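You operate a simulated robot arm through the tools that you are given. There is no shell and no other tool.

Carry out the task below with a simulated robot arm. There is one attempt and no reset: what you move stays moved.

TASK
Pump the tyre on the stand up to about 2.4 bar.
Fine: cap into the blue tray, regulator to about 2.4 bar before filling; then chuck back in its holder, cap back on, air left on.

Only the result counts: the job must be done as asked and must still hold three seconds after the hand-in. Knocking over, shifting, dropping, spilling or breaking anything else fails it. A push-on lid holds only when it is set on centred and level and pressed home; a screw cap is set on level and turned clockwise until tight.

THE ROBOT
A 7-joint arm with a two-finger parallel gripper, fixed in place. Base frame: the origin is on the floor under the middle of its stand, x ahead of it, y to its left, z up; the work surface is at about z = 806. Lengths are in mm, angles in degrees, forces in N, time in s.
It reaches about 1372 mm from its shoulder. Its first joint turns from -149.0 to 149.0 degrees. Payload 3.43 kg.
Tool frame: the origin (TCP) lies between the finger pads and is the grasp point; the fingertips stand 30 mm ahead of it; z points along the fingers, y is the line along which they close. The gripper opens to 94 mm. The fingers are 28 mm wide and 10 mm thick; the gripper's body (50 by 96 mm) begins 55 mm behind the TCP.
Orientation is told as [roll, pitch, yaw] about the base's x, y, z axes, in that order, counted from this pose: with the fingers straight down and closing along the base's y, the tool's x points along the base's -x, its y along +y and its z along -z.

THE INTERFACE
- The arm moves only by the tool step_arm. Its argument "steps" is a list of rows, each a list of 7 numbers: the shift along the base's x, y, z in mm, then the turn, a rotation vector about the base's x, y, z in degrees, then the closure, from 0 (fully open) to 1 (shut). In form: [[x, y, z, wx, wy, wz, claw], ...]. A call has 1 to 20 rows; each row is the pose to reach, as a shift and turn from the pose commanded when the call began. Each row takes 0.2 s and may step no farther than 50 mm and 8.6 degrees from the row before; otherwise, or with a gripper value out of range, the whole call is refused. A pose out of reach is approached as far as the arm can. The call stops where the force on the tool passes 90 N (or 10 N more than at its start, if that is more) or the arm is blocked; 0.2 s more then pass. The fingers move at their own pace (about 45 mm/s each) and stop on an object; they squeeze with about 28 N. The grip force told is the motor's: it shows also when the fingers shut on nothing. Time passes only in rows, and 0.2 s behind the last, so rows that repeat a pose let the fingers close. It gives the time, the measured TCP pose, the force on the tool (base axes), the opening and the grip force at its end, in the units of the frame above (readings bear some noise), with the torque about the TCP (base axes, N m) and any sound that the robot's microphone picked up.
- Cameras (640 x 400 px; columns grow to the right, rows downward): "scene" is fixed at [48.6, 648.3, 1446.4]; the picture's right is [0.82, -0.57, 0.00], its down [-0.54, -0.77, -0.34] and it looks along [0.19, 0.28, -0.94] (base axes); focal length 214 px, centre (320, 200). "wrist" rides on the gripper at [76, 14, -103] in the tool frame; the picture's right is [-0.18, 0.98, 0.00], its down [-0.75, -0.14, -0.64] and it looks along [-0.63, -0.12, 0.77] (tool axes); focal length 243 px, centre (320, 200). There is no depth. A picture from a camera that has moved, and an enlarged one, comes with that camera's place and axes in the base frame and with its lens.
- camera(camera): a new picture of that camera. It takes no simulated time.
- inspect(camera, box): a new picture of the part [left, top, right, bottom] of that camera's present view, enlarged. It takes no simulated time.
- sign_off(): hands the job in; it is judged then, once.

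Places have to be worked out from the pictures, the camera data and where the tool is seen. Open the gripper and draw the arm clear of the work before you hand the job in, unless the task says otherwise.

The tools are called after "Emit:" as a command line: name --pt "numbers of a row" for each row, then --argument value for the rest, lists and objects as JSON in quotes. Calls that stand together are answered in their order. step_arm: Moves the arm, as the interface text tells. Its arguments: {"type":"object","properties":{"steps":{"type":"array","items":{"type":"array","items":{"type":"number"}}}},"required":["steps"]} The other tools are called the same way: camera (camera) takes a picture; inspect (camera, box) takes an enlarged picture of a part of a camera's view; sign_off () hands the job in.

At the start:

```text
t: 0.0
ee_pos: [433.9, 888.3, 1241.7]
tcp_rot: [-0.1, 0.0, 0.0]
wrist_force: [-0.1, 0.2, 0.5]
moment: [0.04, 0.01, 0.05]
gripper_width: 93.9
gripper_force: 0.1
```

scene: 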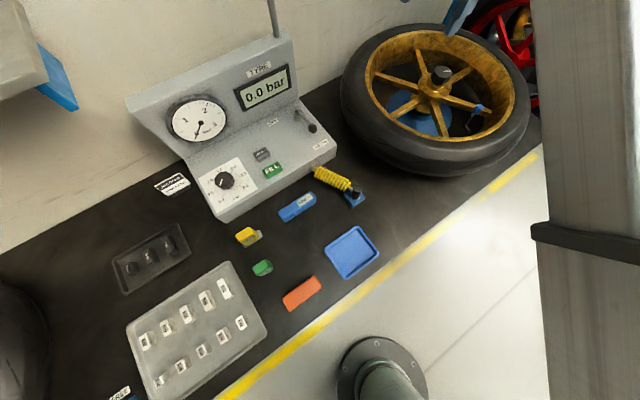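
wrist: 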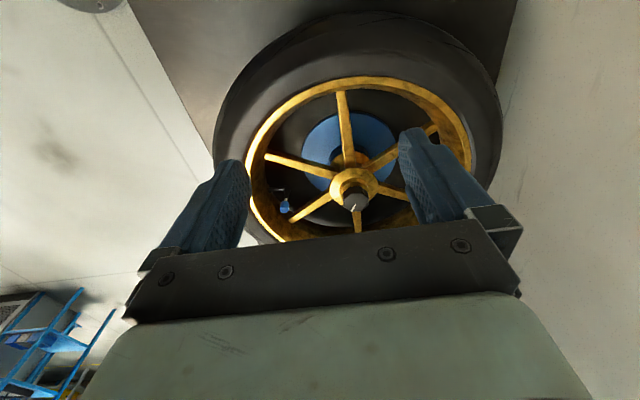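

I begin by looking closely at the work area: the panel, the wheel with its valve, the chuck and the tray.

Emit:
inspect --camera "scene" --box '[120, 30, 350, 230]'

Emit:
inspect --camera "scene" --box '[340, 20, 540, 180]'

Emit:
inspect --camera "scene" --box '[220, 150, 400, 320]'

Emit:
inspect --camera "wrist" --box '[210, 70, 510, 250]'

```text
2.00 times, centred on (235, 130) of scene
camera zoom: at [48.6, 648.3, 1446.4], right [0.82, -0.57, 0.0], down [-0.54, -0.77, -0.34], along [0.19, 0.28, -0.94], focal length 429 px, centre (490, 340)
```

zoom: 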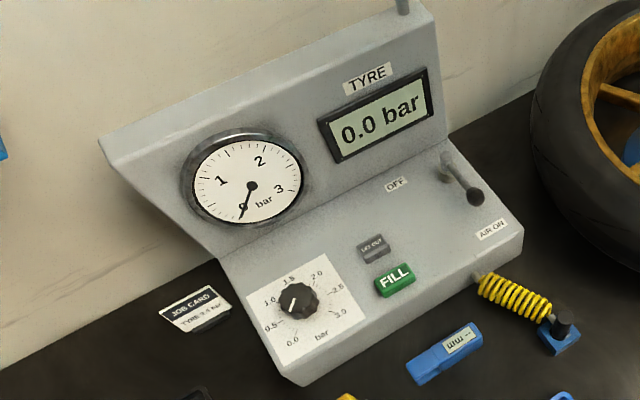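

```text
2.50 times, centred on (440, 100) of scene
camera zoom: at [48.6, 648.3, 1446.4], right [0.82, -0.57, 0.0], down [-0.54, -0.77, -0.34], along [0.19, 0.28, -0.94], focal length 536 px, centre (20, 450)
```

zoom: 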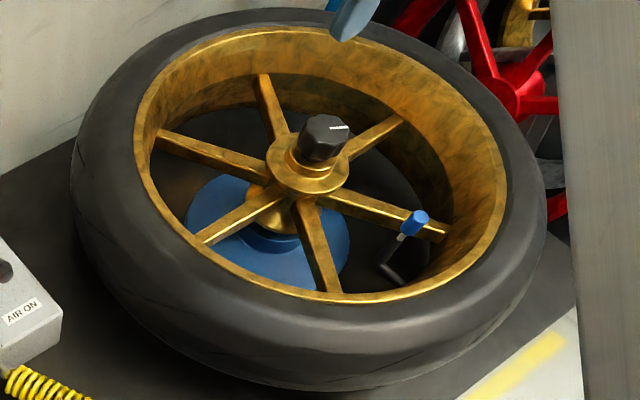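

```text
2.35 times, centred on (310, 235) of scene
camera zoom: at [48.6, 648.3, 1446.4], right [0.82, -0.57, 0.0], down [-0.54, -0.77, -0.34], along [0.19, 0.28, -0.94], focal length 505 px, centre (344, 118)
```

zoom: 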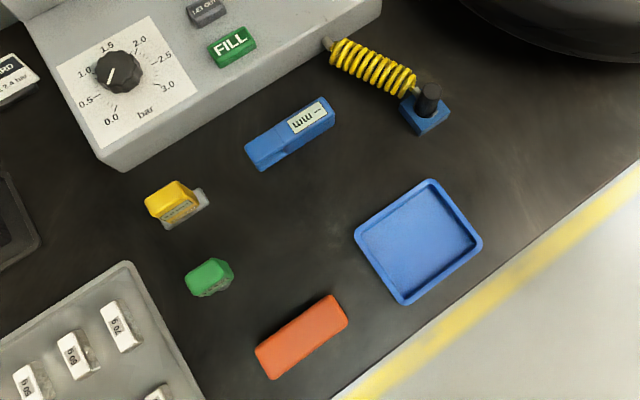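

```text
2.13 times, centred on (360, 160) of wrist
camera zoom: at [357.7, 900.6, 1343.4], right [0.18, 0.98, 0.0], down [0.75, -0.14, 0.64], along [0.63, -0.12, -0.77], focal length 518 px, centre (235, 285)
```

zoom: 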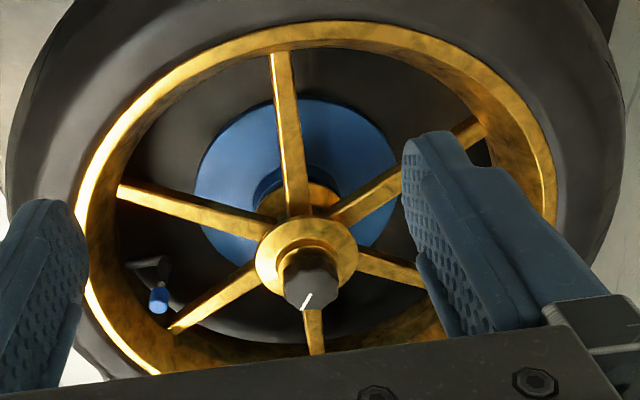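

The layout is a panel with a regulator knob, FILL/LET OUT buttons and an air lever, the chuck in a blue holder, and a capped valve inside the rim. Triangulation puts the cap at roughly (675, 763, 962). I zoom in further before moving.

Emit:
inspect --camera "scene" --box '[260, 100, 340, 150]'

Emit:
inspect --camera "scene" --box '[190, 150, 270, 210]'

Emit:
inspect --camera "scene" --box '[440, 90, 510, 140]'

Emit:
inspect --camera "scene" --box '[310, 160, 380, 210]'

Emit:
inspect --camera "scene" --box '[150, 165, 200, 200]'

```text
8.00 times, centred on (300, 125) of scene
camera zoom: at [48.6, 648.3, 1446.4], right [0.82, -0.57, 0.0], down [-0.54, -0.77, -0.34], along [0.19, 0.28, -0.94], focal length 1716 px, centre (480, 800)
```

zoom: 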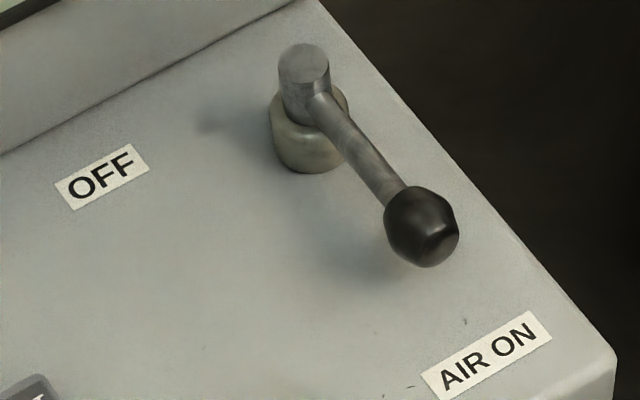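

```text
6.67 times, centred on (230, 180) of scene
camera zoom: at [48.6, 648.3, 1446.4], right [0.82, -0.57, 0.0], down [-0.54, -0.77, -0.34], along [0.19, 0.28, -0.94], focal length 1430 px, centre (920, 333)
```

zoom: 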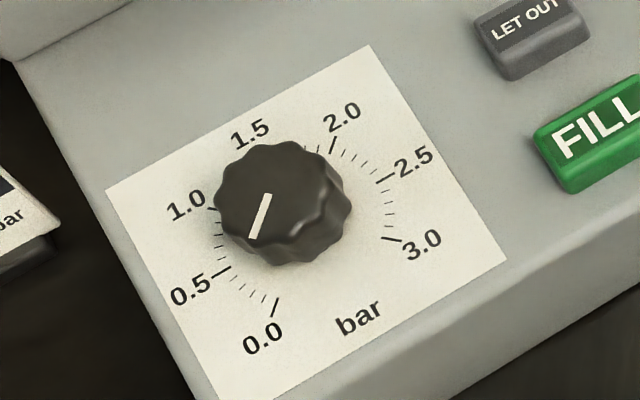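

```text
8.00 times, centred on (475, 115) of scene
camera zoom: at [48.6, 648.3, 1446.4], right [0.82, -0.57, 0.0], down [-0.54, -0.77, -0.34], along [0.19, 0.28, -0.94], focal length 1716 px, centre (-920, 880)
```

zoom: 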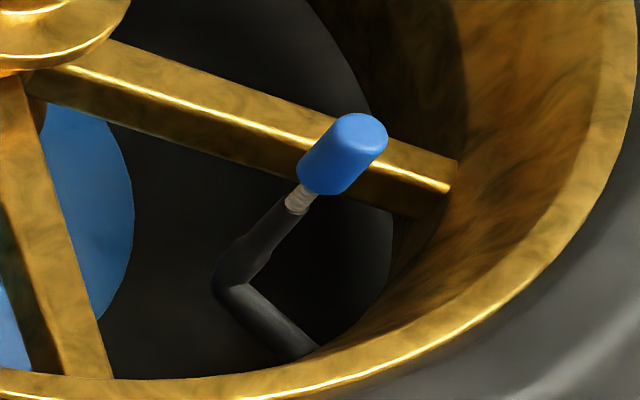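

```text
8.00 times, centred on (345, 185) of scene
camera zoom: at [48.6, 648.3, 1446.4], right [0.82, -0.57, 0.0], down [-0.54, -0.77, -0.34], along [0.19, 0.28, -0.94], focal length 1716 px, centre (120, 320)
```

zoom: 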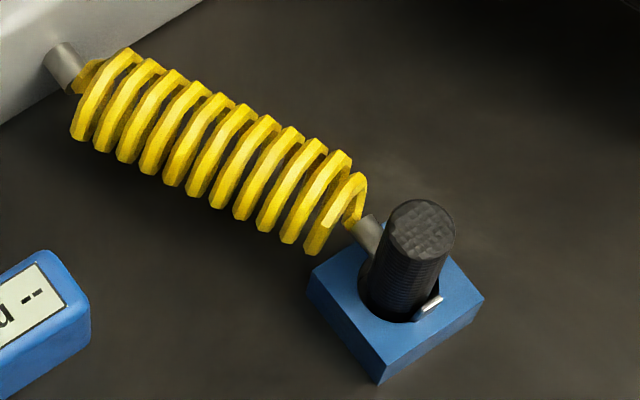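

```text
11.43 times, centred on (175, 182) of scene
camera zoom: at [48.6, 648.3, 1446.4], right [0.82, -0.57, 0.0], down [-0.54, -0.77, -0.34], along [0.19, 0.28, -0.94], focal length 2451 px, centre (1977, 400)
```

zoom: 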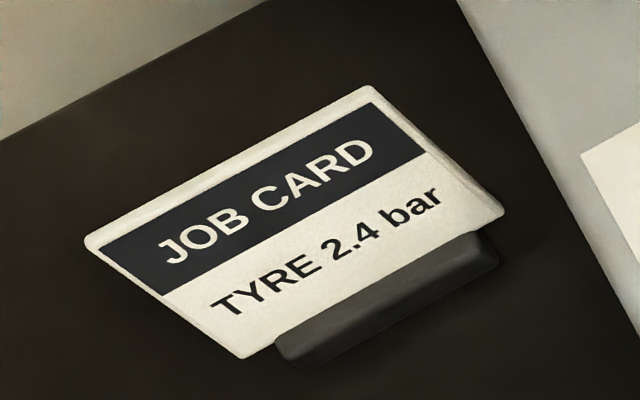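

The job card says 2.4 bar. The lever points to AIR ON, the knob sits at 0.0, and the valve cap appears vertical inside a horizontal wheel. I swing the tool toward the panel at height, yawed 90°, so the wrist camera can view it.

Emit:
step_arm --pt "-28 -8 0 0 0 7.5 0" --pt "-56 -16 0 0 0 15 0" --pt "-84 -24 0 0 0 22.5 0" --pt "-112 -32 0 0 0 30 0" --pt "-140 -40 0 0 0 37.5 0" --pt "-168 -48 0 0 0 45 0" --pt "-196 -56 0 0 0 52.5 0" --pt "-224 -64 0 0 0 60 0" --pt "-252 -72 0 0 0 67.5 0" --pt "-280 -80 0 0 0 75 0" --pt "-308 -88 0 0 0 82.5 0" --pt "-334 -96 0 0 0 90 0" --pt "-334 -96 0 0 0 90 0"

```text
t: 2.3
ee_pos: [139.9, 820.1, 1211.7]
tcp_rot: [0.2, -2.4, 77.7]
wrist_force: [-0.4, 3.1, -2.9]
moment: [0.0, -0.14, -0.09]
gripper_width: 94.0
gripper_force: 0.1
out of reach, approached as far as the arm can: row 4, 5, 6, 7, 8, 9, 10, 11
stopped in row 11: the force on the tool passed its limit at 94 N (the readings are from after the stop); the commanded pose is now the measured one
```

The move was flagged out of reach in the middle rows and stopped on a force spike. I check the pictures to see what happened before moving on.

Emit:
camera --camera "scene"

Emit:
camera --camera "wrist"

```text
taken
```

scene: 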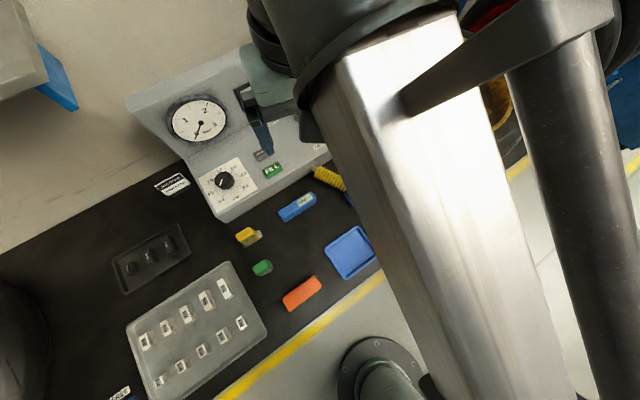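

```text
taken
camera wrist: at [110.6, 742.9, 1310.6], right [-0.92, 0.39, 0.01], down [0.3, 0.68, 0.67], along [0.25, 0.62, -0.74], focal length 243 px, centre (320, 200)
```

wrist: 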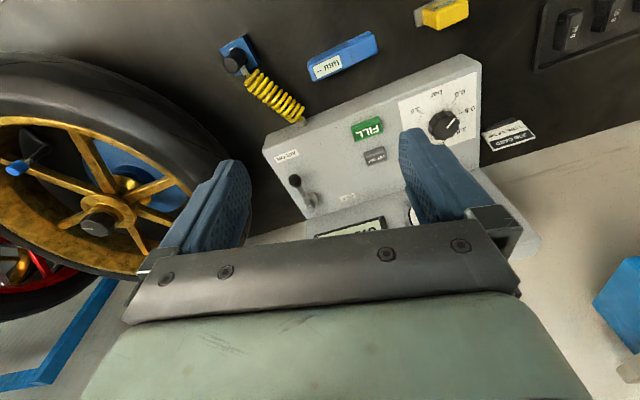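

Nothing looks disturbed: the tool is at (140, 820, 1212), slightly tilted, and the panel is in view. I level the tool and lower it gently to find a comfortable configuration.

Emit:
step_arm --pt "0 0 -10 -0.8 0.2 2 0" --pt "0 0 -20 -1.6 0.4 5 0" --pt "0 0 -30 -2.3 0.5 8 0" --pt "0 0 -40 -2.3 0.5 12.3 0" --pt "0 0 -40 -2.3 0.5 12.3 0"

```text
t: 3.5
ee_pos: [140.2, 820.0, 1172.5]
tcp_rot: [0.5, -0.1, 90.1]
wrist_force: [-17.9, 23.6, -38.3]
moment: [0.06, -3.22, -1.99]
gripper_width: 94.1
gripper_force: 0.0
```

The readings show a 45 N force on the tool, which I did not expect. I hold still to see whether it settles and take pictures.

Emit:
step_arm --pt "0 0 0 0 0 0 0" --pt "0 0 0 0 0 0 0"

Emit:
camera --camera "wrist"

Emit:
camera --camera "scene"

```text
t: 4.1
ee_pos: [140.7, 820.0, 1172.3]
tcp_rot: [0.5, -0.2, 90.1]
wrist_force: [-1.8, 19.2, -39.6]
moment: [0.72, -1.18, -0.61]
gripper_width: 93.9
gripper_force: 0.1
```

```text
taken
camera wrist: at [128.3, 742.2, 1274.3], right [-0.98, 0.18, 0.01], down [0.14, 0.75, 0.64], along [0.11, 0.63, -0.77], focal length 243 px, centre (320, 200)
```

wrist: 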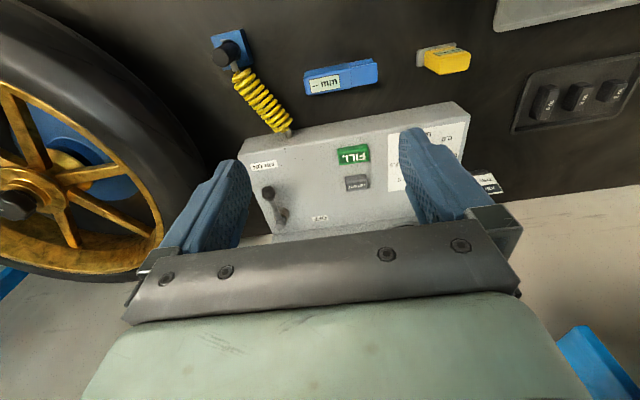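

```text
taken
```

scene: 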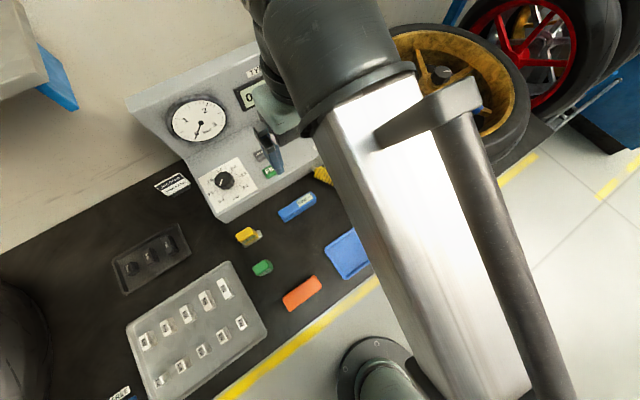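

The picture shows no obvious contact, yet the reading stays at +19 N in y and −40 N in z. I make a small move up and back toward the robot to see whether the force follows position.

Emit:
step_arm --pt "0 -5 -5 0 0 0 0" --pt "0 -10 -10 0 0 0 0" --pt "0 -10 -10 0 0 0 0" --pt "0 -10 -10 0 0 0 0"

```text
t: 5.1
ee_pos: [138.4, 808.6, 1163.0]
tcp_rot: [0.4, 0.0, 90.2]
wrist_force: [8.2, 5.5, -18.4]
moment: [0.8, 0.67, 0.52]
gripper_width: 93.8
gripper_force: 0.0
```

The force drops as I lower and pull back, so I continue in that direction.

Emit:
step_arm --pt "0 0 -10 0 0 0 0" --pt "0 0 -20 0 0 0 0" --pt "0 0 -30 0 0 0 0" --pt "0 0 -40 0 0 0 0" --pt "0 0 -40 0 0 0 0" --pt "0 0 -40 0 0 0 0"

Emit:
camera --camera "scene"

Emit:
camera --camera "wrist"

```text
t: 6.5
ee_pos: [140.8, 810.5, 1122.0]
tcp_rot: [0.5, -0.1, 89.9]
wrist_force: [-0.3, 0.0, 0.2]
moment: [-0.02, 0.02, -0.01]
gripper_width: 94.1
gripper_force: 0.1
```

```text
taken
```

scene: 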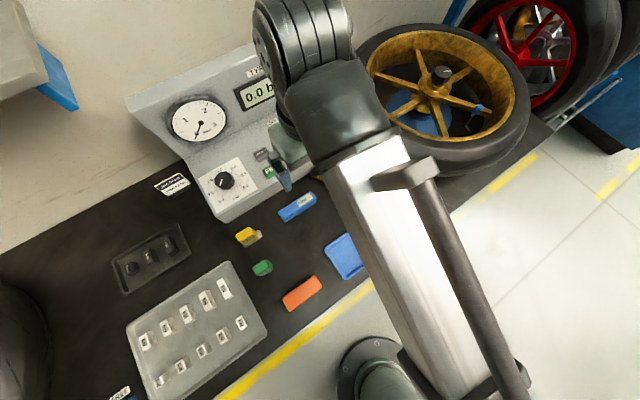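

```text
taken
camera wrist: at [128.8, 732.7, 1224.6], right [-0.98, 0.18, 0.01], down [0.15, 0.75, 0.64], along [0.11, 0.63, -0.77], focal length 243 px, centre (320, 200)
```

wrist: 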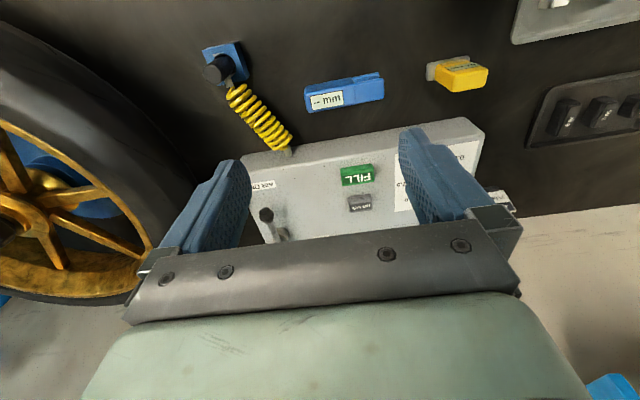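

Force is back to zero at z≈1122, so something limits the arm above about z 1160 here and I will stay lower. FILL triangulates to about (105, 989, 855). I shift left to view the regulator knob between the fingers.

Emit:
step_arm --pt "-20 8 -4 0 0 0 0" --pt "-40 16 -8 0 0 0 0" --pt "-60 24 -12 0 0 0 0" --pt "-80 32 -16 0 0 0 0" --pt "-100 40 -20 0 0 0 0" --pt "-120 48 -22 0 0 0 0" --pt "-120 48 -22 0 0 0 0"

Emit:
camera --camera "wrist"

Emit:
camera --camera "scene"

```text
t: 8.1
ee_pos: [20.3, 856.8, 1101.3]
tcp_rot: [0.5, 0.1, 90.1]
wrist_force: [-0.2, -0.1, -0.1]
moment: [-0.02, -0.01, -0.02]
gripper_width: 94.3
gripper_force: 0.1
```

```text
taken
camera wrist: at [8.0, 778.7, 1202.6], right [-0.98, 0.18, 0.01], down [0.15, 0.75, 0.64], along [0.11, 0.63, -0.77], focal length 243 px, centre (320, 200)
```

wrist: 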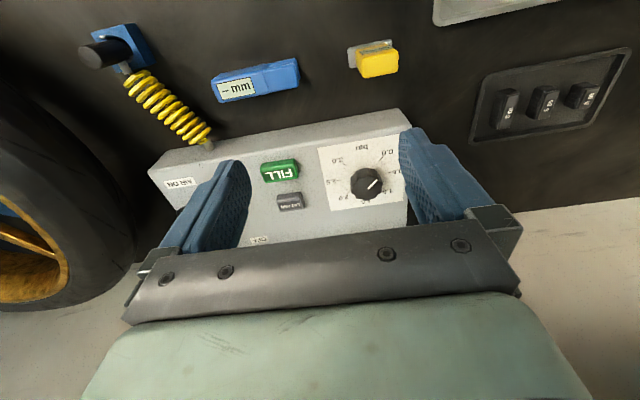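

```text
taken
```

scene: 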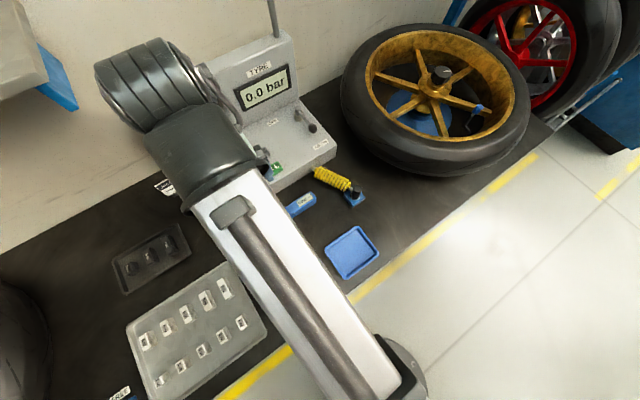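

Now I zoom the wrist view on the knob and the buttons for accurate pixel positions.

Emit:
inspect --camera "wrist" --box '[310, 130, 420, 215]'

Emit:
inspect --camera "wrist" --box '[70, 20, 240, 160]'

Emit:
inspect --camera "wrist" --box '[130, 100, 420, 250]'

```text
4.71 times, centred on (365, 172) of wrist
camera zoom: at [8.0, 778.7, 1202.6], right [-0.98, 0.18, 0.01], down [0.15, 0.75, 0.64], along [0.11, 0.63, -0.77], focal length 1142 px, centre (108, 329)
```

zoom: 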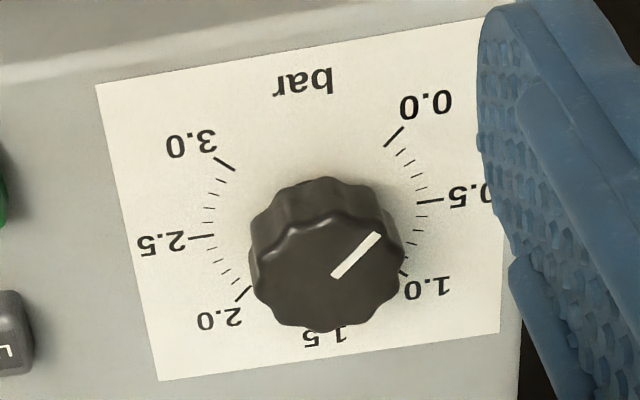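

```text
2.86 times, centred on (155, 90) of wrist
camera zoom: at [8.0, 778.7, 1202.6], right [-0.98, 0.18, 0.01], down [0.15, 0.75, 0.64], along [0.11, 0.63, -0.77], focal length 693 px, centre (791, 514)
```

zoom: 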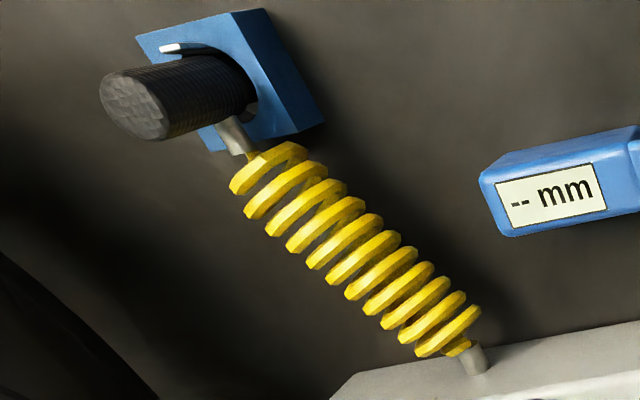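

```text
2.21 times, centred on (275, 175) of wrist
camera zoom: at [8.0, 778.7, 1202.6], right [-0.98, 0.18, 0.01], down [0.15, 0.75, 0.64], along [0.11, 0.63, -0.77], focal length 535 px, centre (419, 255)
```

zoom: 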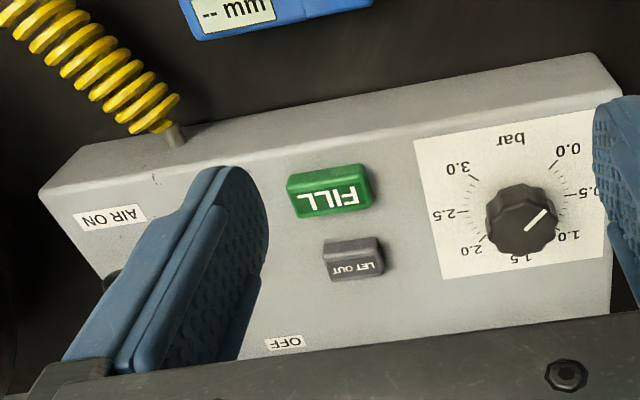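

The dial spans 270° (90° per bar), so 2.4 bar is 216° clockwise from 0.0. The knob axis is near (−24, 1014), the deck around z≈870 and the knob top around z≈903. I move above the knob for a closer look.

Emit:
step_arm --pt "-8 25 -10 0 0 0 0" --pt "-16 50 -20 0 0 0 0" --pt "-24 75 -40 0 0 0 0" --pt "-32 100 -60 0 0 0 0" --pt "-40 120 -85 0 0 0 0" --pt "-44 143 -110 0 0 0 0" --pt "-44 143 -120 0 0 0 0" --pt "-44 143 -120 0 0 0 0"

Emit:
camera --camera "wrist"

Emit:
camera --camera "scene"

```text
t: 9.9
ee_pos: [-22.5, 1001.6, 982.2]
tcp_rot: [0.6, 0.0, 90.0]
wrist_force: [0.8, -1.0, -0.5]
moment: [0.01, -0.01, -0.01]
gripper_width: 94.3
gripper_force: 0.1
```

```text
taken
camera wrist: at [-34.9, 923.6, 1083.3], right [-0.98, 0.18, 0.01], down [0.15, 0.75, 0.64], along [0.11, 0.63, -0.77], focal length 243 px, centre (320, 200)
```

wrist: 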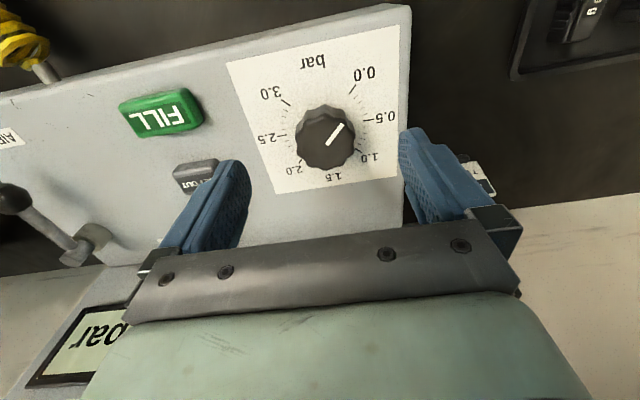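

```text
taken
```

scene: 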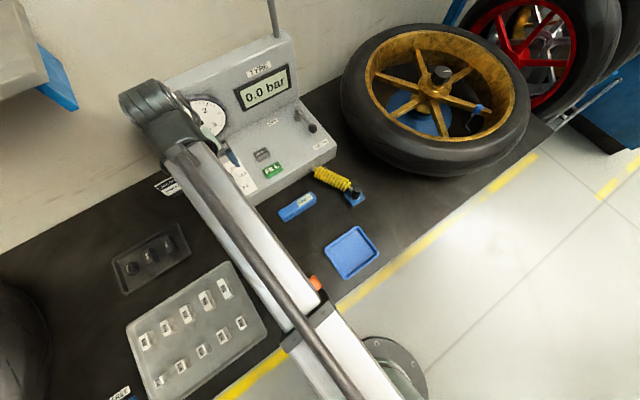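

Two wrist views agree: the dial centre is at about (−24, 1013, 875), the deck is flat at z≈875, and the knob top is near 908. I centre over the knob and turn the gripper 40° counter-clockwise to test the range before gripping.

Emit:
step_arm --pt "0 6 0 0 -0.5 8 0" --pt "0 12 0 0 -0.5 16 0" --pt "0 12 0 0 -0.5 24 0" --pt "0 12 0 0 -0.5 32 0" --pt "0 12 0 0 -0.5 40 0" --pt "0 12 0 0 -0.5 48 0" --pt "0 12 0 0 -0.5 54 0" --pt "0 12 0 0 -0.5 54 0"

Emit:
camera --camera "wrist"

```text
t: 11.7
ee_pos: [-23.9, 1012.6, 980.3]
tcp_rot: [0.1, 0.2, 144.2]
wrist_force: [0.2, -0.1, 0.0]
moment: [0.01, -0.02, -0.02]
gripper_width: 94.3
gripper_force: 0.0
```

```text
taken
camera wrist: at [30.3, 954.7, 1082.4], right [-0.73, -0.69, 0.0], down [-0.53, 0.56, 0.64], along [-0.44, 0.46, -0.77], focal length 243 px, centre (320, 200)
```

wrist: 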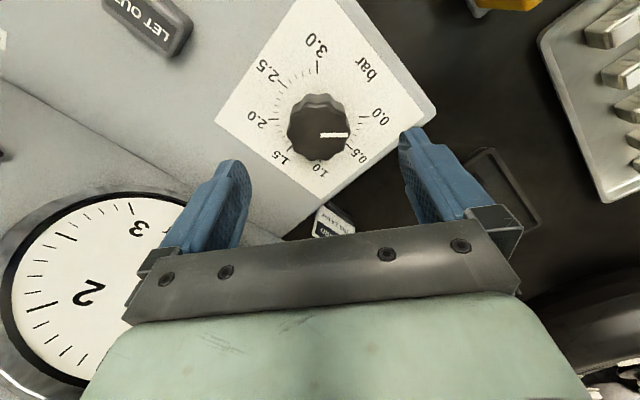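

Yaw 144° is reachable and the knob sits where I predicted. I descend around it to TCP z≈911 and close the fingers on it.

Emit:
step_arm --pt "0 0 -20 0 0 0 0" --pt "0 0 -40 0 0 0 0" --pt "0 0 -55 0 0 0 0" --pt "0 0 -65 0 0 0 0" --pt "0 0 -69 0 0 0 0" --pt "0 0 -69 0 0 0 0.6" --pt "0 0 -69 0 0 0 1" --pt "0 0 -69 0 0 0 1" --pt "0 0 -69 0 0 0 1" --pt "0 0 -69 0 0 0 1"

Emit:
camera --camera "wrist"

```text
t: 13.9
ee_pos: [-22.8, 1015.0, 910.5]
tcp_rot: [0.0, 0.3, 144.1]
wrist_force: [3.7, 11.6, -0.1]
moment: [0.0, -0.08, 0.0]
gripper_width: 48.1
gripper_force: 45.0
```

```text
taken
camera wrist: at [30.2, 956.4, 1012.1], right [-0.73, -0.69, 0.0], down [-0.53, 0.56, 0.64], along [-0.44, 0.46, -0.77], focal length 243 px, centre (320, 200)
```

wrist: 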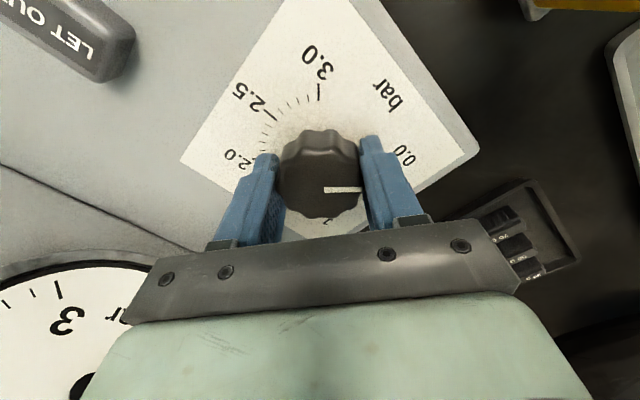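

The knob is gripped at 48 mm width with a small side load, which puts its true centre at about (−23, 1015). I shift by that offset and turn the knob 108° clockwise.

Emit:
step_arm --pt "1 2.4 0 0 0 -6 1" --pt "1 2.4 0 0 0 -14 1" --pt "1 2.4 0 0 0 -22 1" --pt "1 2.4 0 0 0 -30 1" --pt "1 2.4 0 0 0 -38 1" --pt "1 2.4 0 0 0 -46 1" --pt "1 2.4 0 0 0 -54 1" --pt "1 2.4 0 0 0 -62 1" --pt "1 2.4 0 0 0 -70 1" --pt "1 2.4 0 0 0 -78 1" --pt "1 2.4 0 0 0 -86 1" --pt "1 2.4 0 0 0 -94 1" --pt "1 2.4 0 0 0 -102 1" --pt "1 2.4 0 0 0 -108 1" --pt "1 2.4 0 0 0 -108 1"

Emit:
camera --camera "wrist"

Emit:
camera --camera "scene"

```text
t: 17.1
ee_pos: [-24.8, 1015.1, 910.6]
tcp_rot: [0.1, 0.4, 36.0]
wrist_force: [-29.1, -10.9, -20.0]
moment: [-0.64, -0.66, -0.03]
gripper_width: 47.1
gripper_force: 44.8
```

```text
taken
camera wrist: at [-93.1, 980.5, 1012.8], right [-0.43, 0.9, 0.0], down [0.7, 0.33, 0.64], along [0.57, 0.27, -0.77], focal length 243 px, centre (320, 200)
```

wrist: 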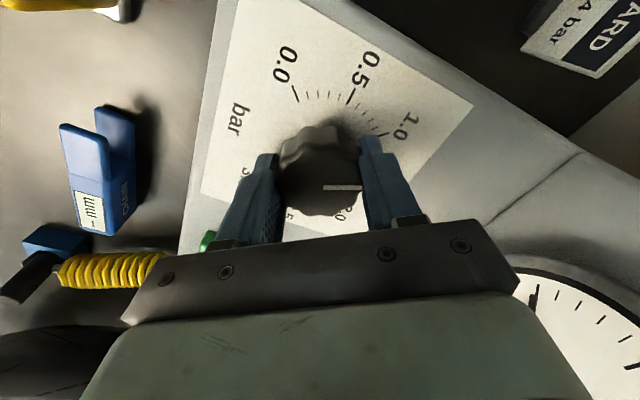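

```text
taken
```

scene: 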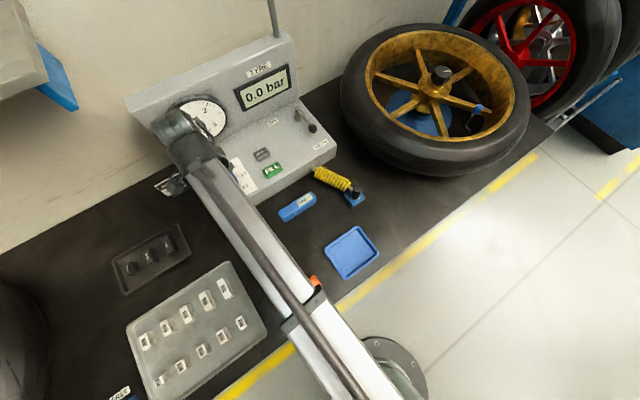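

The knob turned with the gripper by 108°, to about 1.2 bar. There is a −29/−11/−20 N load, so I look closely around the wrist for any contact before releasing.

Emit:
inspect --camera "scene" --box '[120, 80, 280, 220]'

Emit:
inspect --camera "wrist" --box '[180, 0, 500, 240]'

```text
2.86 times, centred on (200, 150) of scene
camera zoom: at [48.6, 648.3, 1446.4], right [0.82, -0.57, 0.0], down [-0.54, -0.77, -0.34], along [0.19, 0.28, -0.94], focal length 613 px, centre (663, 343)
```

zoom: 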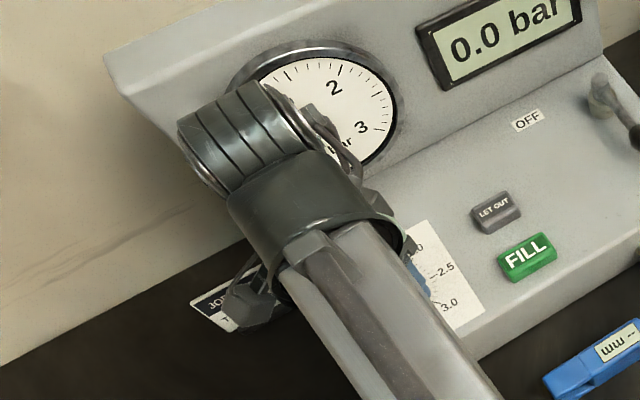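

```text
1.67 times, centred on (340, 120) of wrist
camera zoom: at [-93.1, 980.5, 1012.8], right [-0.43, 0.9, 0.0], down [0.7, 0.33, 0.64], along [0.57, 0.27, -0.77], focal length 404 px, centre (287, 333)
```

zoom: 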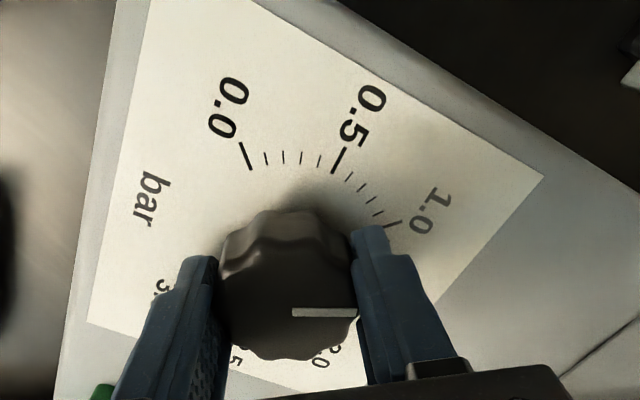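

No visible contact; the wrist is clear of the panel. I open the fingers and re-read the force.

Emit:
step_arm --pt "0 0 0 0 0 0 0.5" --pt "0 0 0 0 0 0 0.3" --pt "0 0 0 0 0 0 0.2" --pt "0 0 0 0 0 0 0.2"

Emit:
inspect --camera "wrist" --box '[180, 0, 500, 240]'

```text
t: 18.1
ee_pos: [-22.1, 1016.3, 910.8]
tcp_rot: [0.1, 0.3, 36.0]
wrist_force: [-0.3, 0.5, 0.3]
moment: [0.0, 0.01, 0.03]
gripper_width: 75.1
gripper_force: 0.0
```

```text
1.67 times, centred on (340, 120) of wrist
camera zoom: at [-91.3, 980.4, 1013.2], right [-0.43, 0.9, 0.0], down [0.69, 0.33, 0.64], along [0.58, 0.28, -0.77], focal length 404 px, centre (287, 333)
```

zoom: 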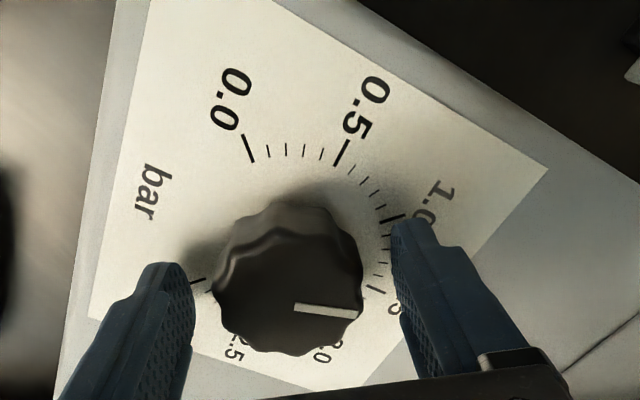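

The force vanished on release, so it was only grip compliance. I rotate the open gripper back by 108° for the second stroke and then check the knob angle.

Emit:
step_arm --pt "0 0 0 0 0 8 0.2" --pt "-1 1 0 0 0 16 0.2" --pt "-1 1 0 0 0 24 0.2" --pt "-1 1 0 0 0 32 0.2" --pt "-1 1 0 0 0 40 0.2" --pt "-1 1 0 0 0 48 0.2" --pt "-1 1 0 0 0 56 0.2" --pt "-1 1 0 0 0 64 0.2" --pt "-1 1 0 0 0 72 0.2" --pt "-1 1 0 0 0 80 0.2" --pt "-1 1 0 0 0 88 0.2" --pt "-1 1 0 0 0 96 0.2" --pt "-1 1 0 0 0 104 0.2" --pt "-1 1 0 0 0 108 0.2" --pt "-1 1 0 0 0 108 0.2"

Emit:
inspect --camera "wrist" --box '[180, 0, 500, 240]'

Emit:
inspect --camera "scene" --box '[120, 80, 280, 220]'

```text
t: 21.3
ee_pos: [-23.1, 1016.6, 912.0]
tcp_rot: [0.1, 0.3, 144.2]
wrist_force: [-0.5, 0.1, 0.1]
moment: [0.02, 0.02, 0.0]
gripper_width: 75.4
gripper_force: 0.1
```

```text
1.67 times, centred on (340, 120) of wrist
camera zoom: at [30.8, 958.3, 1013.4], right [-0.73, -0.69, 0.0], down [-0.53, 0.56, 0.64], along [-0.44, 0.46, -0.77], focal length 404 px, centre (287, 333)
```

zoom: 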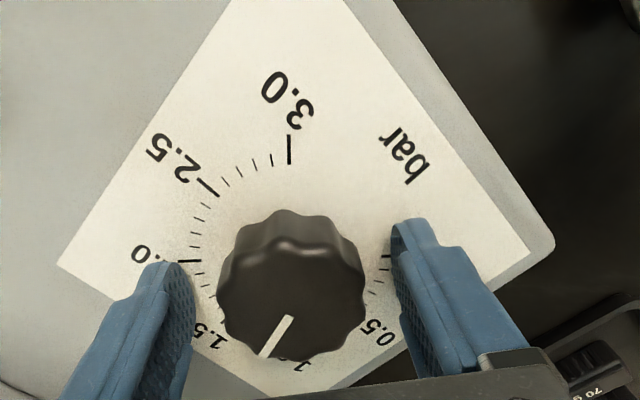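

```text
2.86 times, centred on (200, 150) of scene
camera zoom: at [48.6, 648.3, 1446.4], right [0.82, -0.57, 0.0], down [-0.54, -0.77, -0.34], along [0.19, 0.28, -0.94], focal length 613 px, centre (663, 343)
```

zoom: 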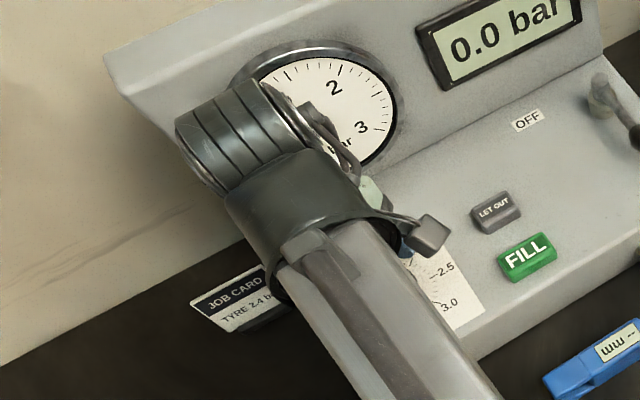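

I unproject the knob's line on its top plane. It now points about 15° short of straight-up on the dial (≈1.33 bar), so about 96° more is needed. I close on the knob again and check the line angle.

Emit:
step_arm --pt "-0.5 0 0 0 0 0 0.4" --pt "-0.5 0 0 0 0 0 0.6" --pt "-0.5 0 0 0 0 0 1" --pt "-0.5 0 0 0 0 0 1" --pt "-0.5 0 0 0 0 0 1"

Emit:
inspect --camera "wrist" --box '[180, 0, 500, 240]'

```text
t: 22.5
ee_pos: [-24.9, 1014.7, 912.4]
tcp_rot: [0.2, 0.2, 144.1]
wrist_force: [-7.7, -13.5, -4.2]
moment: [0.29, -0.11, 0.0]
gripper_width: 47.9
gripper_force: 45.3
```

```text
1.67 times, centred on (340, 120) of wrist
camera zoom: at [29.4, 957.5, 1013.6], right [-0.73, -0.69, 0.0], down [-0.53, 0.56, 0.64], along [-0.44, 0.46, -0.77], focal length 404 px, centre (287, 333)
```

zoom: 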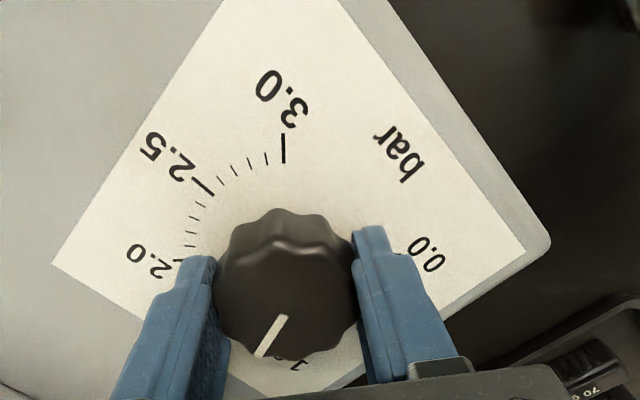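

The line sits at about 12.7° before straight-up (1.36 bar). I turn 93° clockwise with the gripper centred and check again before releasing.

Emit:
step_arm --pt "0 -0.8 0 0 0 -6 1" --pt "0 -0.8 0 0 0 -14 1" --pt "0 -0.8 0 0 0 -22 1" --pt "0 -0.8 0 0 0 -30 1" --pt "0 -0.8 0 0 0 -38 1" --pt "0 -0.8 0 0 0 -46 1" --pt "0 -0.8 0 0 0 -54 1" --pt "0 -0.8 0 0 0 -62 1" --pt "0 -0.8 0 0 0 -70 1" --pt "0 -0.8 0 0 0 -78 1" --pt "0 -0.8 0 0 0 -84 1" --pt "0 -0.8 0 0 0 -90 1" --pt "0 -0.8 0 0 0 -93 1" --pt "0 -0.8 0 0 0 -93 1"

Emit:
inspect --camera "wrist" --box '[180, 0, 500, 240]'

Emit:
camera --camera "scene"

```text
t: 25.5
ee_pos: [-24.7, 1015.1, 911.6]
tcp_rot: [0.1, 0.1, 51.0]
wrist_force: [-13.4, -7.6, -1.7]
moment: [0.05, -0.35, -0.03]
gripper_width: 47.6
gripper_force: 44.7
```

```text
1.67 times, centred on (340, 120) of wrist
camera zoom: at [-82.6, 963.6, 1013.5], right [-0.65, 0.76, 0.0], down [0.59, 0.5, 0.64], along [0.49, 0.41, -0.77], focal length 404 px, centre (287, 333)
```

zoom: 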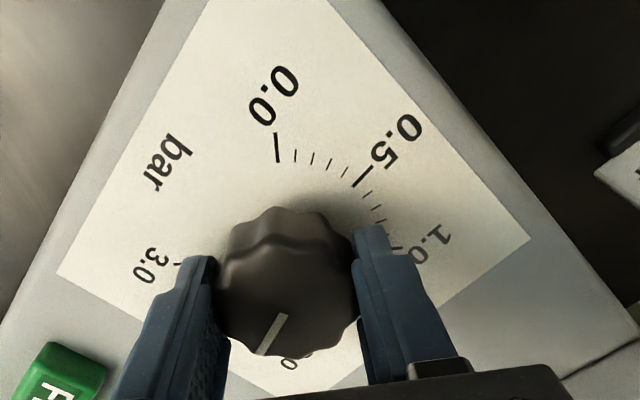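

```text
taken
```

scene: 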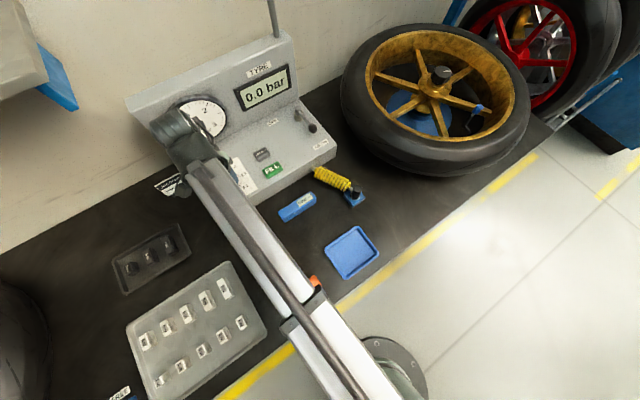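

The line kept its place in the gripper, so the knob should be at about 80° past straight-up (≈2.39 bar). I release gently and re-check.

Emit:
step_arm --pt "0 0 0 0 0 0 0.47" --pt "0 0 0 0 0 0 0.43" --pt "0 0 0 0 0 0 0.35" --pt "0 0 0 0 0 0 0.2" --pt "0 0 0 0 0 0 0.2"

Emit:
inspect --camera "wrist" --box '[180, 0, 500, 240]'

```text
t: 26.7
ee_pos: [-22.9, 1014.4, 911.8]
tcp_rot: [0.2, 0.2, 50.9]
wrist_force: [0.0, 0.2, 0.2]
moment: [0.01, -0.01, 0.01]
gripper_width: 75.0
gripper_force: 0.0
```

```text
1.67 times, centred on (340, 120) of wrist
camera zoom: at [-82.1, 963.6, 1013.4], right [-0.65, 0.76, 0.0], down [0.59, 0.5, 0.64], along [0.49, 0.42, -0.77], focal length 404 px, centre (287, 333)
```

zoom: 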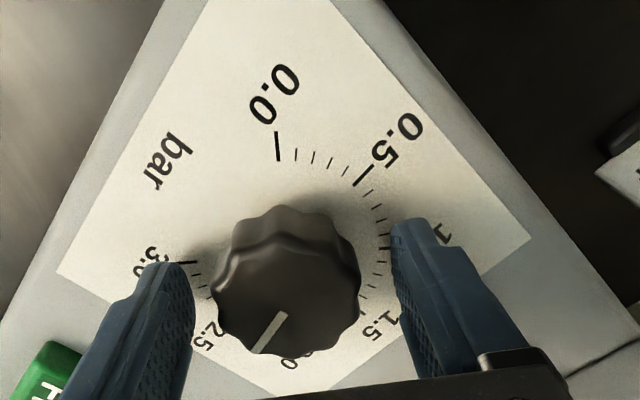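

The knob line now reads about 84° past straight-up, roughly 2.43 bar. I lift clear and move right so both the gauge and the dial can be read from the scene camera.

Emit:
step_arm --pt "0 0 20 0 0 0 0.2" --pt "0 0 45 0 0 0 0.2" --pt "0 0 75 0 0 8 0.2" --pt "0 0 100 0 0 16 0.2" --pt "10 -30 120 0 0 24 0.2" --pt "30 -60 135 0 0 32 0.2" --pt "60 -90 140 0 0 38 0.2" --pt "100 -120 145 0 0 39 0.2" --pt "140 -140 150 0 0 39 0.2" --pt "180 -150 150 0 0 39 0.2" --pt "220 -160 150 0 0 39 0.2" --pt "260 -170 150 0 0 39 0.2" --pt "300 -180 150 0 0 39 0.2" --pt "300 -180 150 0 0 39 0.2"

Emit:
inspect --camera "scene" --box '[160, 80, 300, 210]'

Emit:
camera --camera "scene"

Emit:
camera --camera "wrist"

```text
refused: row 8 steps farther than a row can; nothing moved
```

```text
3.08 times, centred on (230, 145) of scene
camera zoom: at [48.6, 648.3, 1446.4], right [0.82, -0.57, 0.0], down [-0.54, -0.77, -0.34], along [0.19, 0.28, -0.94], focal length 660 px, centre (597, 369)
```

zoom: 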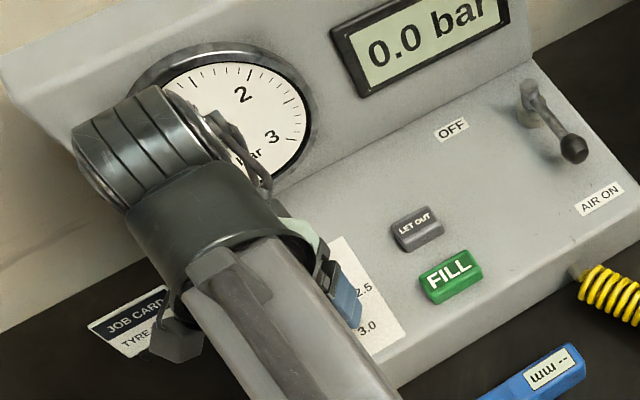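

```text
taken
```

scene: 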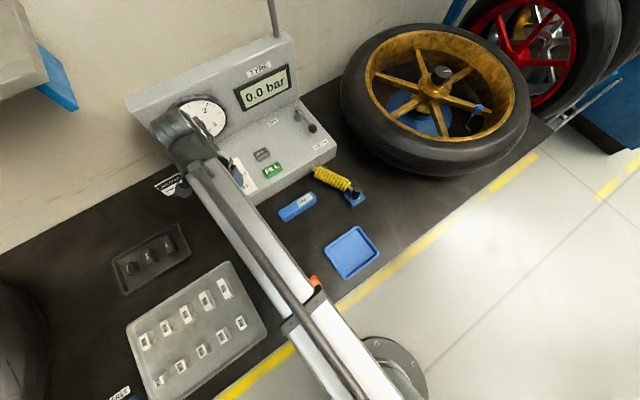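

```text
taken
camera wrist: at [-82.1, 963.6, 1013.4], right [-0.65, 0.76, 0.0], down [0.59, 0.5, 0.64], along [0.49, 0.42, -0.77], focal length 243 px, centre (320, 200)
```

wrist: 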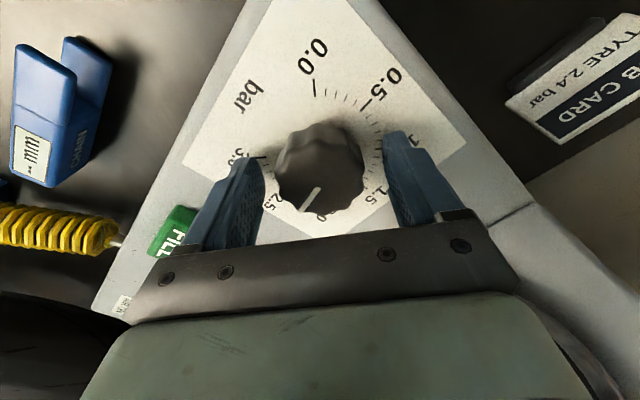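

The call was refused because one row exceeded 50 mm and nothing moved. I resend it with smaller steps.

Emit:
step_arm --pt "0 0 20 0 0 0 0.2" --pt "0 0 45 0 0 0 0.2" --pt "0 0 75 0 0 8 0.2" --pt "0 0 100 0 0 16 0.2" --pt "10 -25 120 0 0 24 0.2" --pt "30 -50 135 0 0 32 0.2" --pt "60 -75 140 0 0 38 0.2" --pt "95 -100 145 0 0 39 0.2" --pt "130 -120 150 0 0 39 0.2" --pt "170 -140 150 0 0 39 0.2" --pt "210 -160 150 0 0 39 0.2" --pt "250 -170 150 0 0 39 0.2" --pt "290 -180 150 0 0 39 0.2" --pt "290 -180 150 0 0 39 0.2"

Emit:
inspect --camera "scene" --box '[160, 80, 300, 210]'

Emit:
camera --camera "scene"

Emit:
camera --camera "wrist"

```text
t: 29.7
ee_pos: [266.2, 837.5, 1059.5]
tcp_rot: [0.1, 0.3, 90.1]
wrist_force: [0.0, -0.4, 1.0]
moment: [0.02, 0.02, -0.03]
gripper_width: 75.3
gripper_force: 0.0
```

```text
3.08 times, centred on (230, 145) of scene
camera zoom: at [48.6, 648.3, 1446.4], right [0.82, -0.57, 0.0], down [-0.54, -0.77, -0.34], along [0.19, 0.28, -0.94], focal length 660 px, centre (597, 369)
```

zoom: 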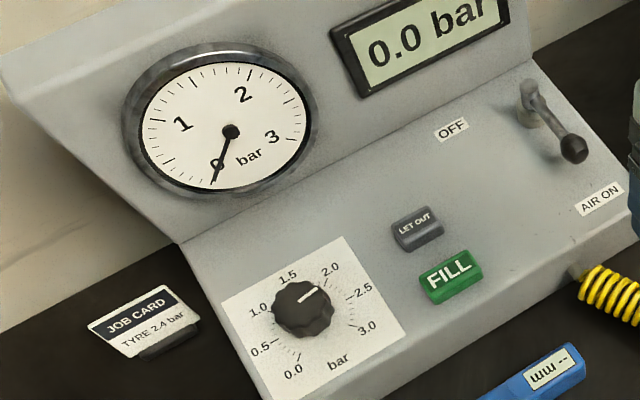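

```text
taken
```

scene: 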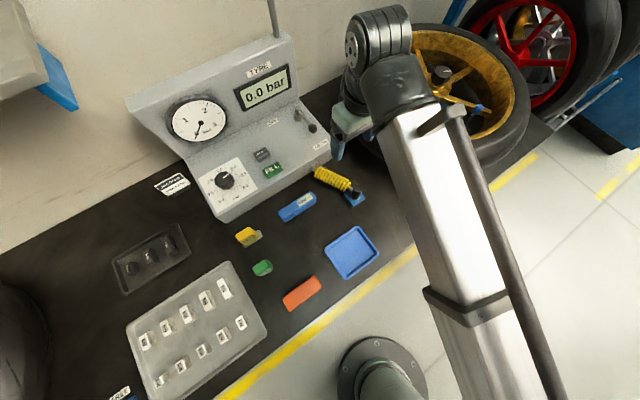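

```text
taken
camera wrist: at [253.5, 759.5, 1161.5], right [-0.98, 0.18, 0.0], down [0.14, 0.76, 0.64], along [0.12, 0.63, -0.77], focal length 243 px, centre (320, 200)
```

wrist: 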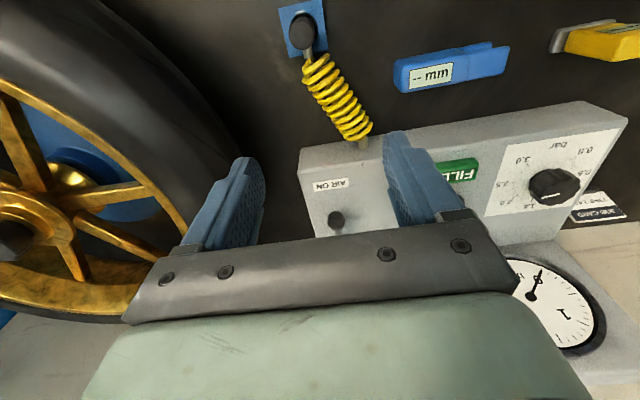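

The knob now points near 2.4, but the panel gauge still reads 0. I zoom in on the knob, gauge and lever to understand this.

Emit:
inspect --camera "scene" --box '[190, 150, 270, 210]'

Emit:
inspect --camera "scene" --box '[165, 90, 245, 150]'

Emit:
inspect --camera "wrist" --box '[260, 0, 400, 240]'

```text
6.67 times, centred on (230, 180) of scene
camera zoom: at [48.6, 648.3, 1446.4], right [0.82, -0.57, 0.0], down [-0.54, -0.77, -0.34], along [0.19, 0.28, -0.94], focal length 1430 px, centre (920, 333)
```

zoom: 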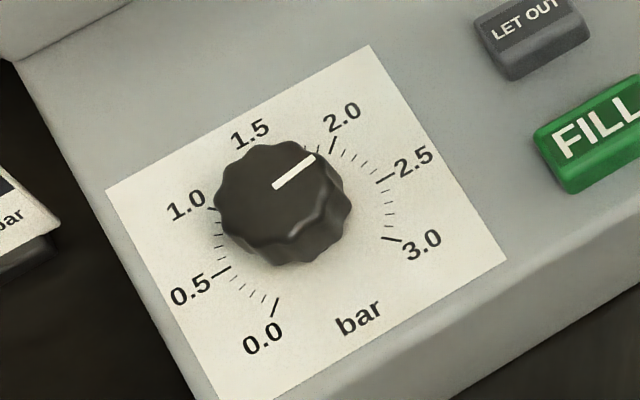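

```text
6.67 times, centred on (205, 120) of scene
camera zoom: at [48.6, 648.3, 1446.4], right [0.82, -0.57, 0.0], down [-0.54, -0.77, -0.34], along [0.19, 0.28, -0.94], focal length 1430 px, centre (1087, 733)
```

zoom: 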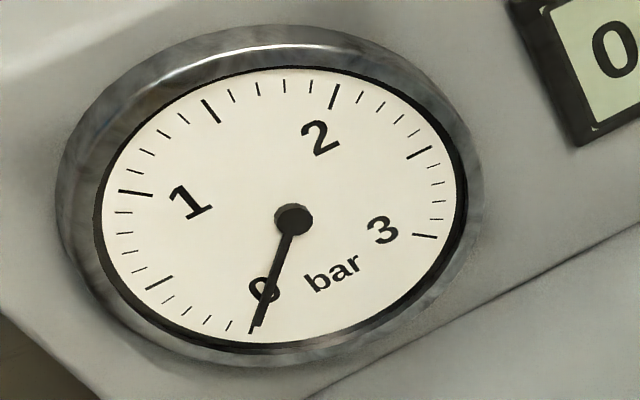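

```text
1.67 times, centred on (330, 120) of wrist
camera zoom: at [253.5, 759.5, 1161.5], right [-0.98, 0.18, 0.0], down [0.14, 0.76, 0.64], along [0.12, 0.63, -0.77], focal length 404 px, centre (303, 333)
```

zoom: 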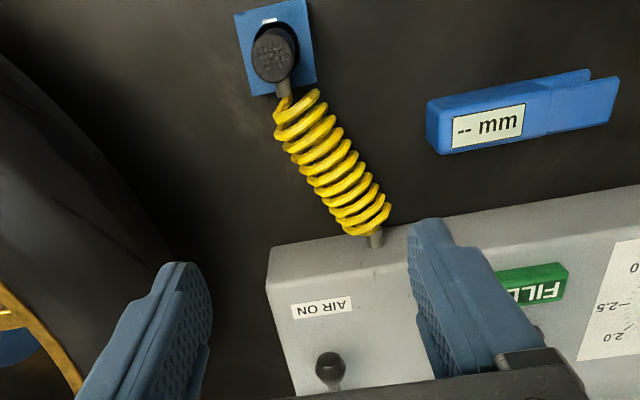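

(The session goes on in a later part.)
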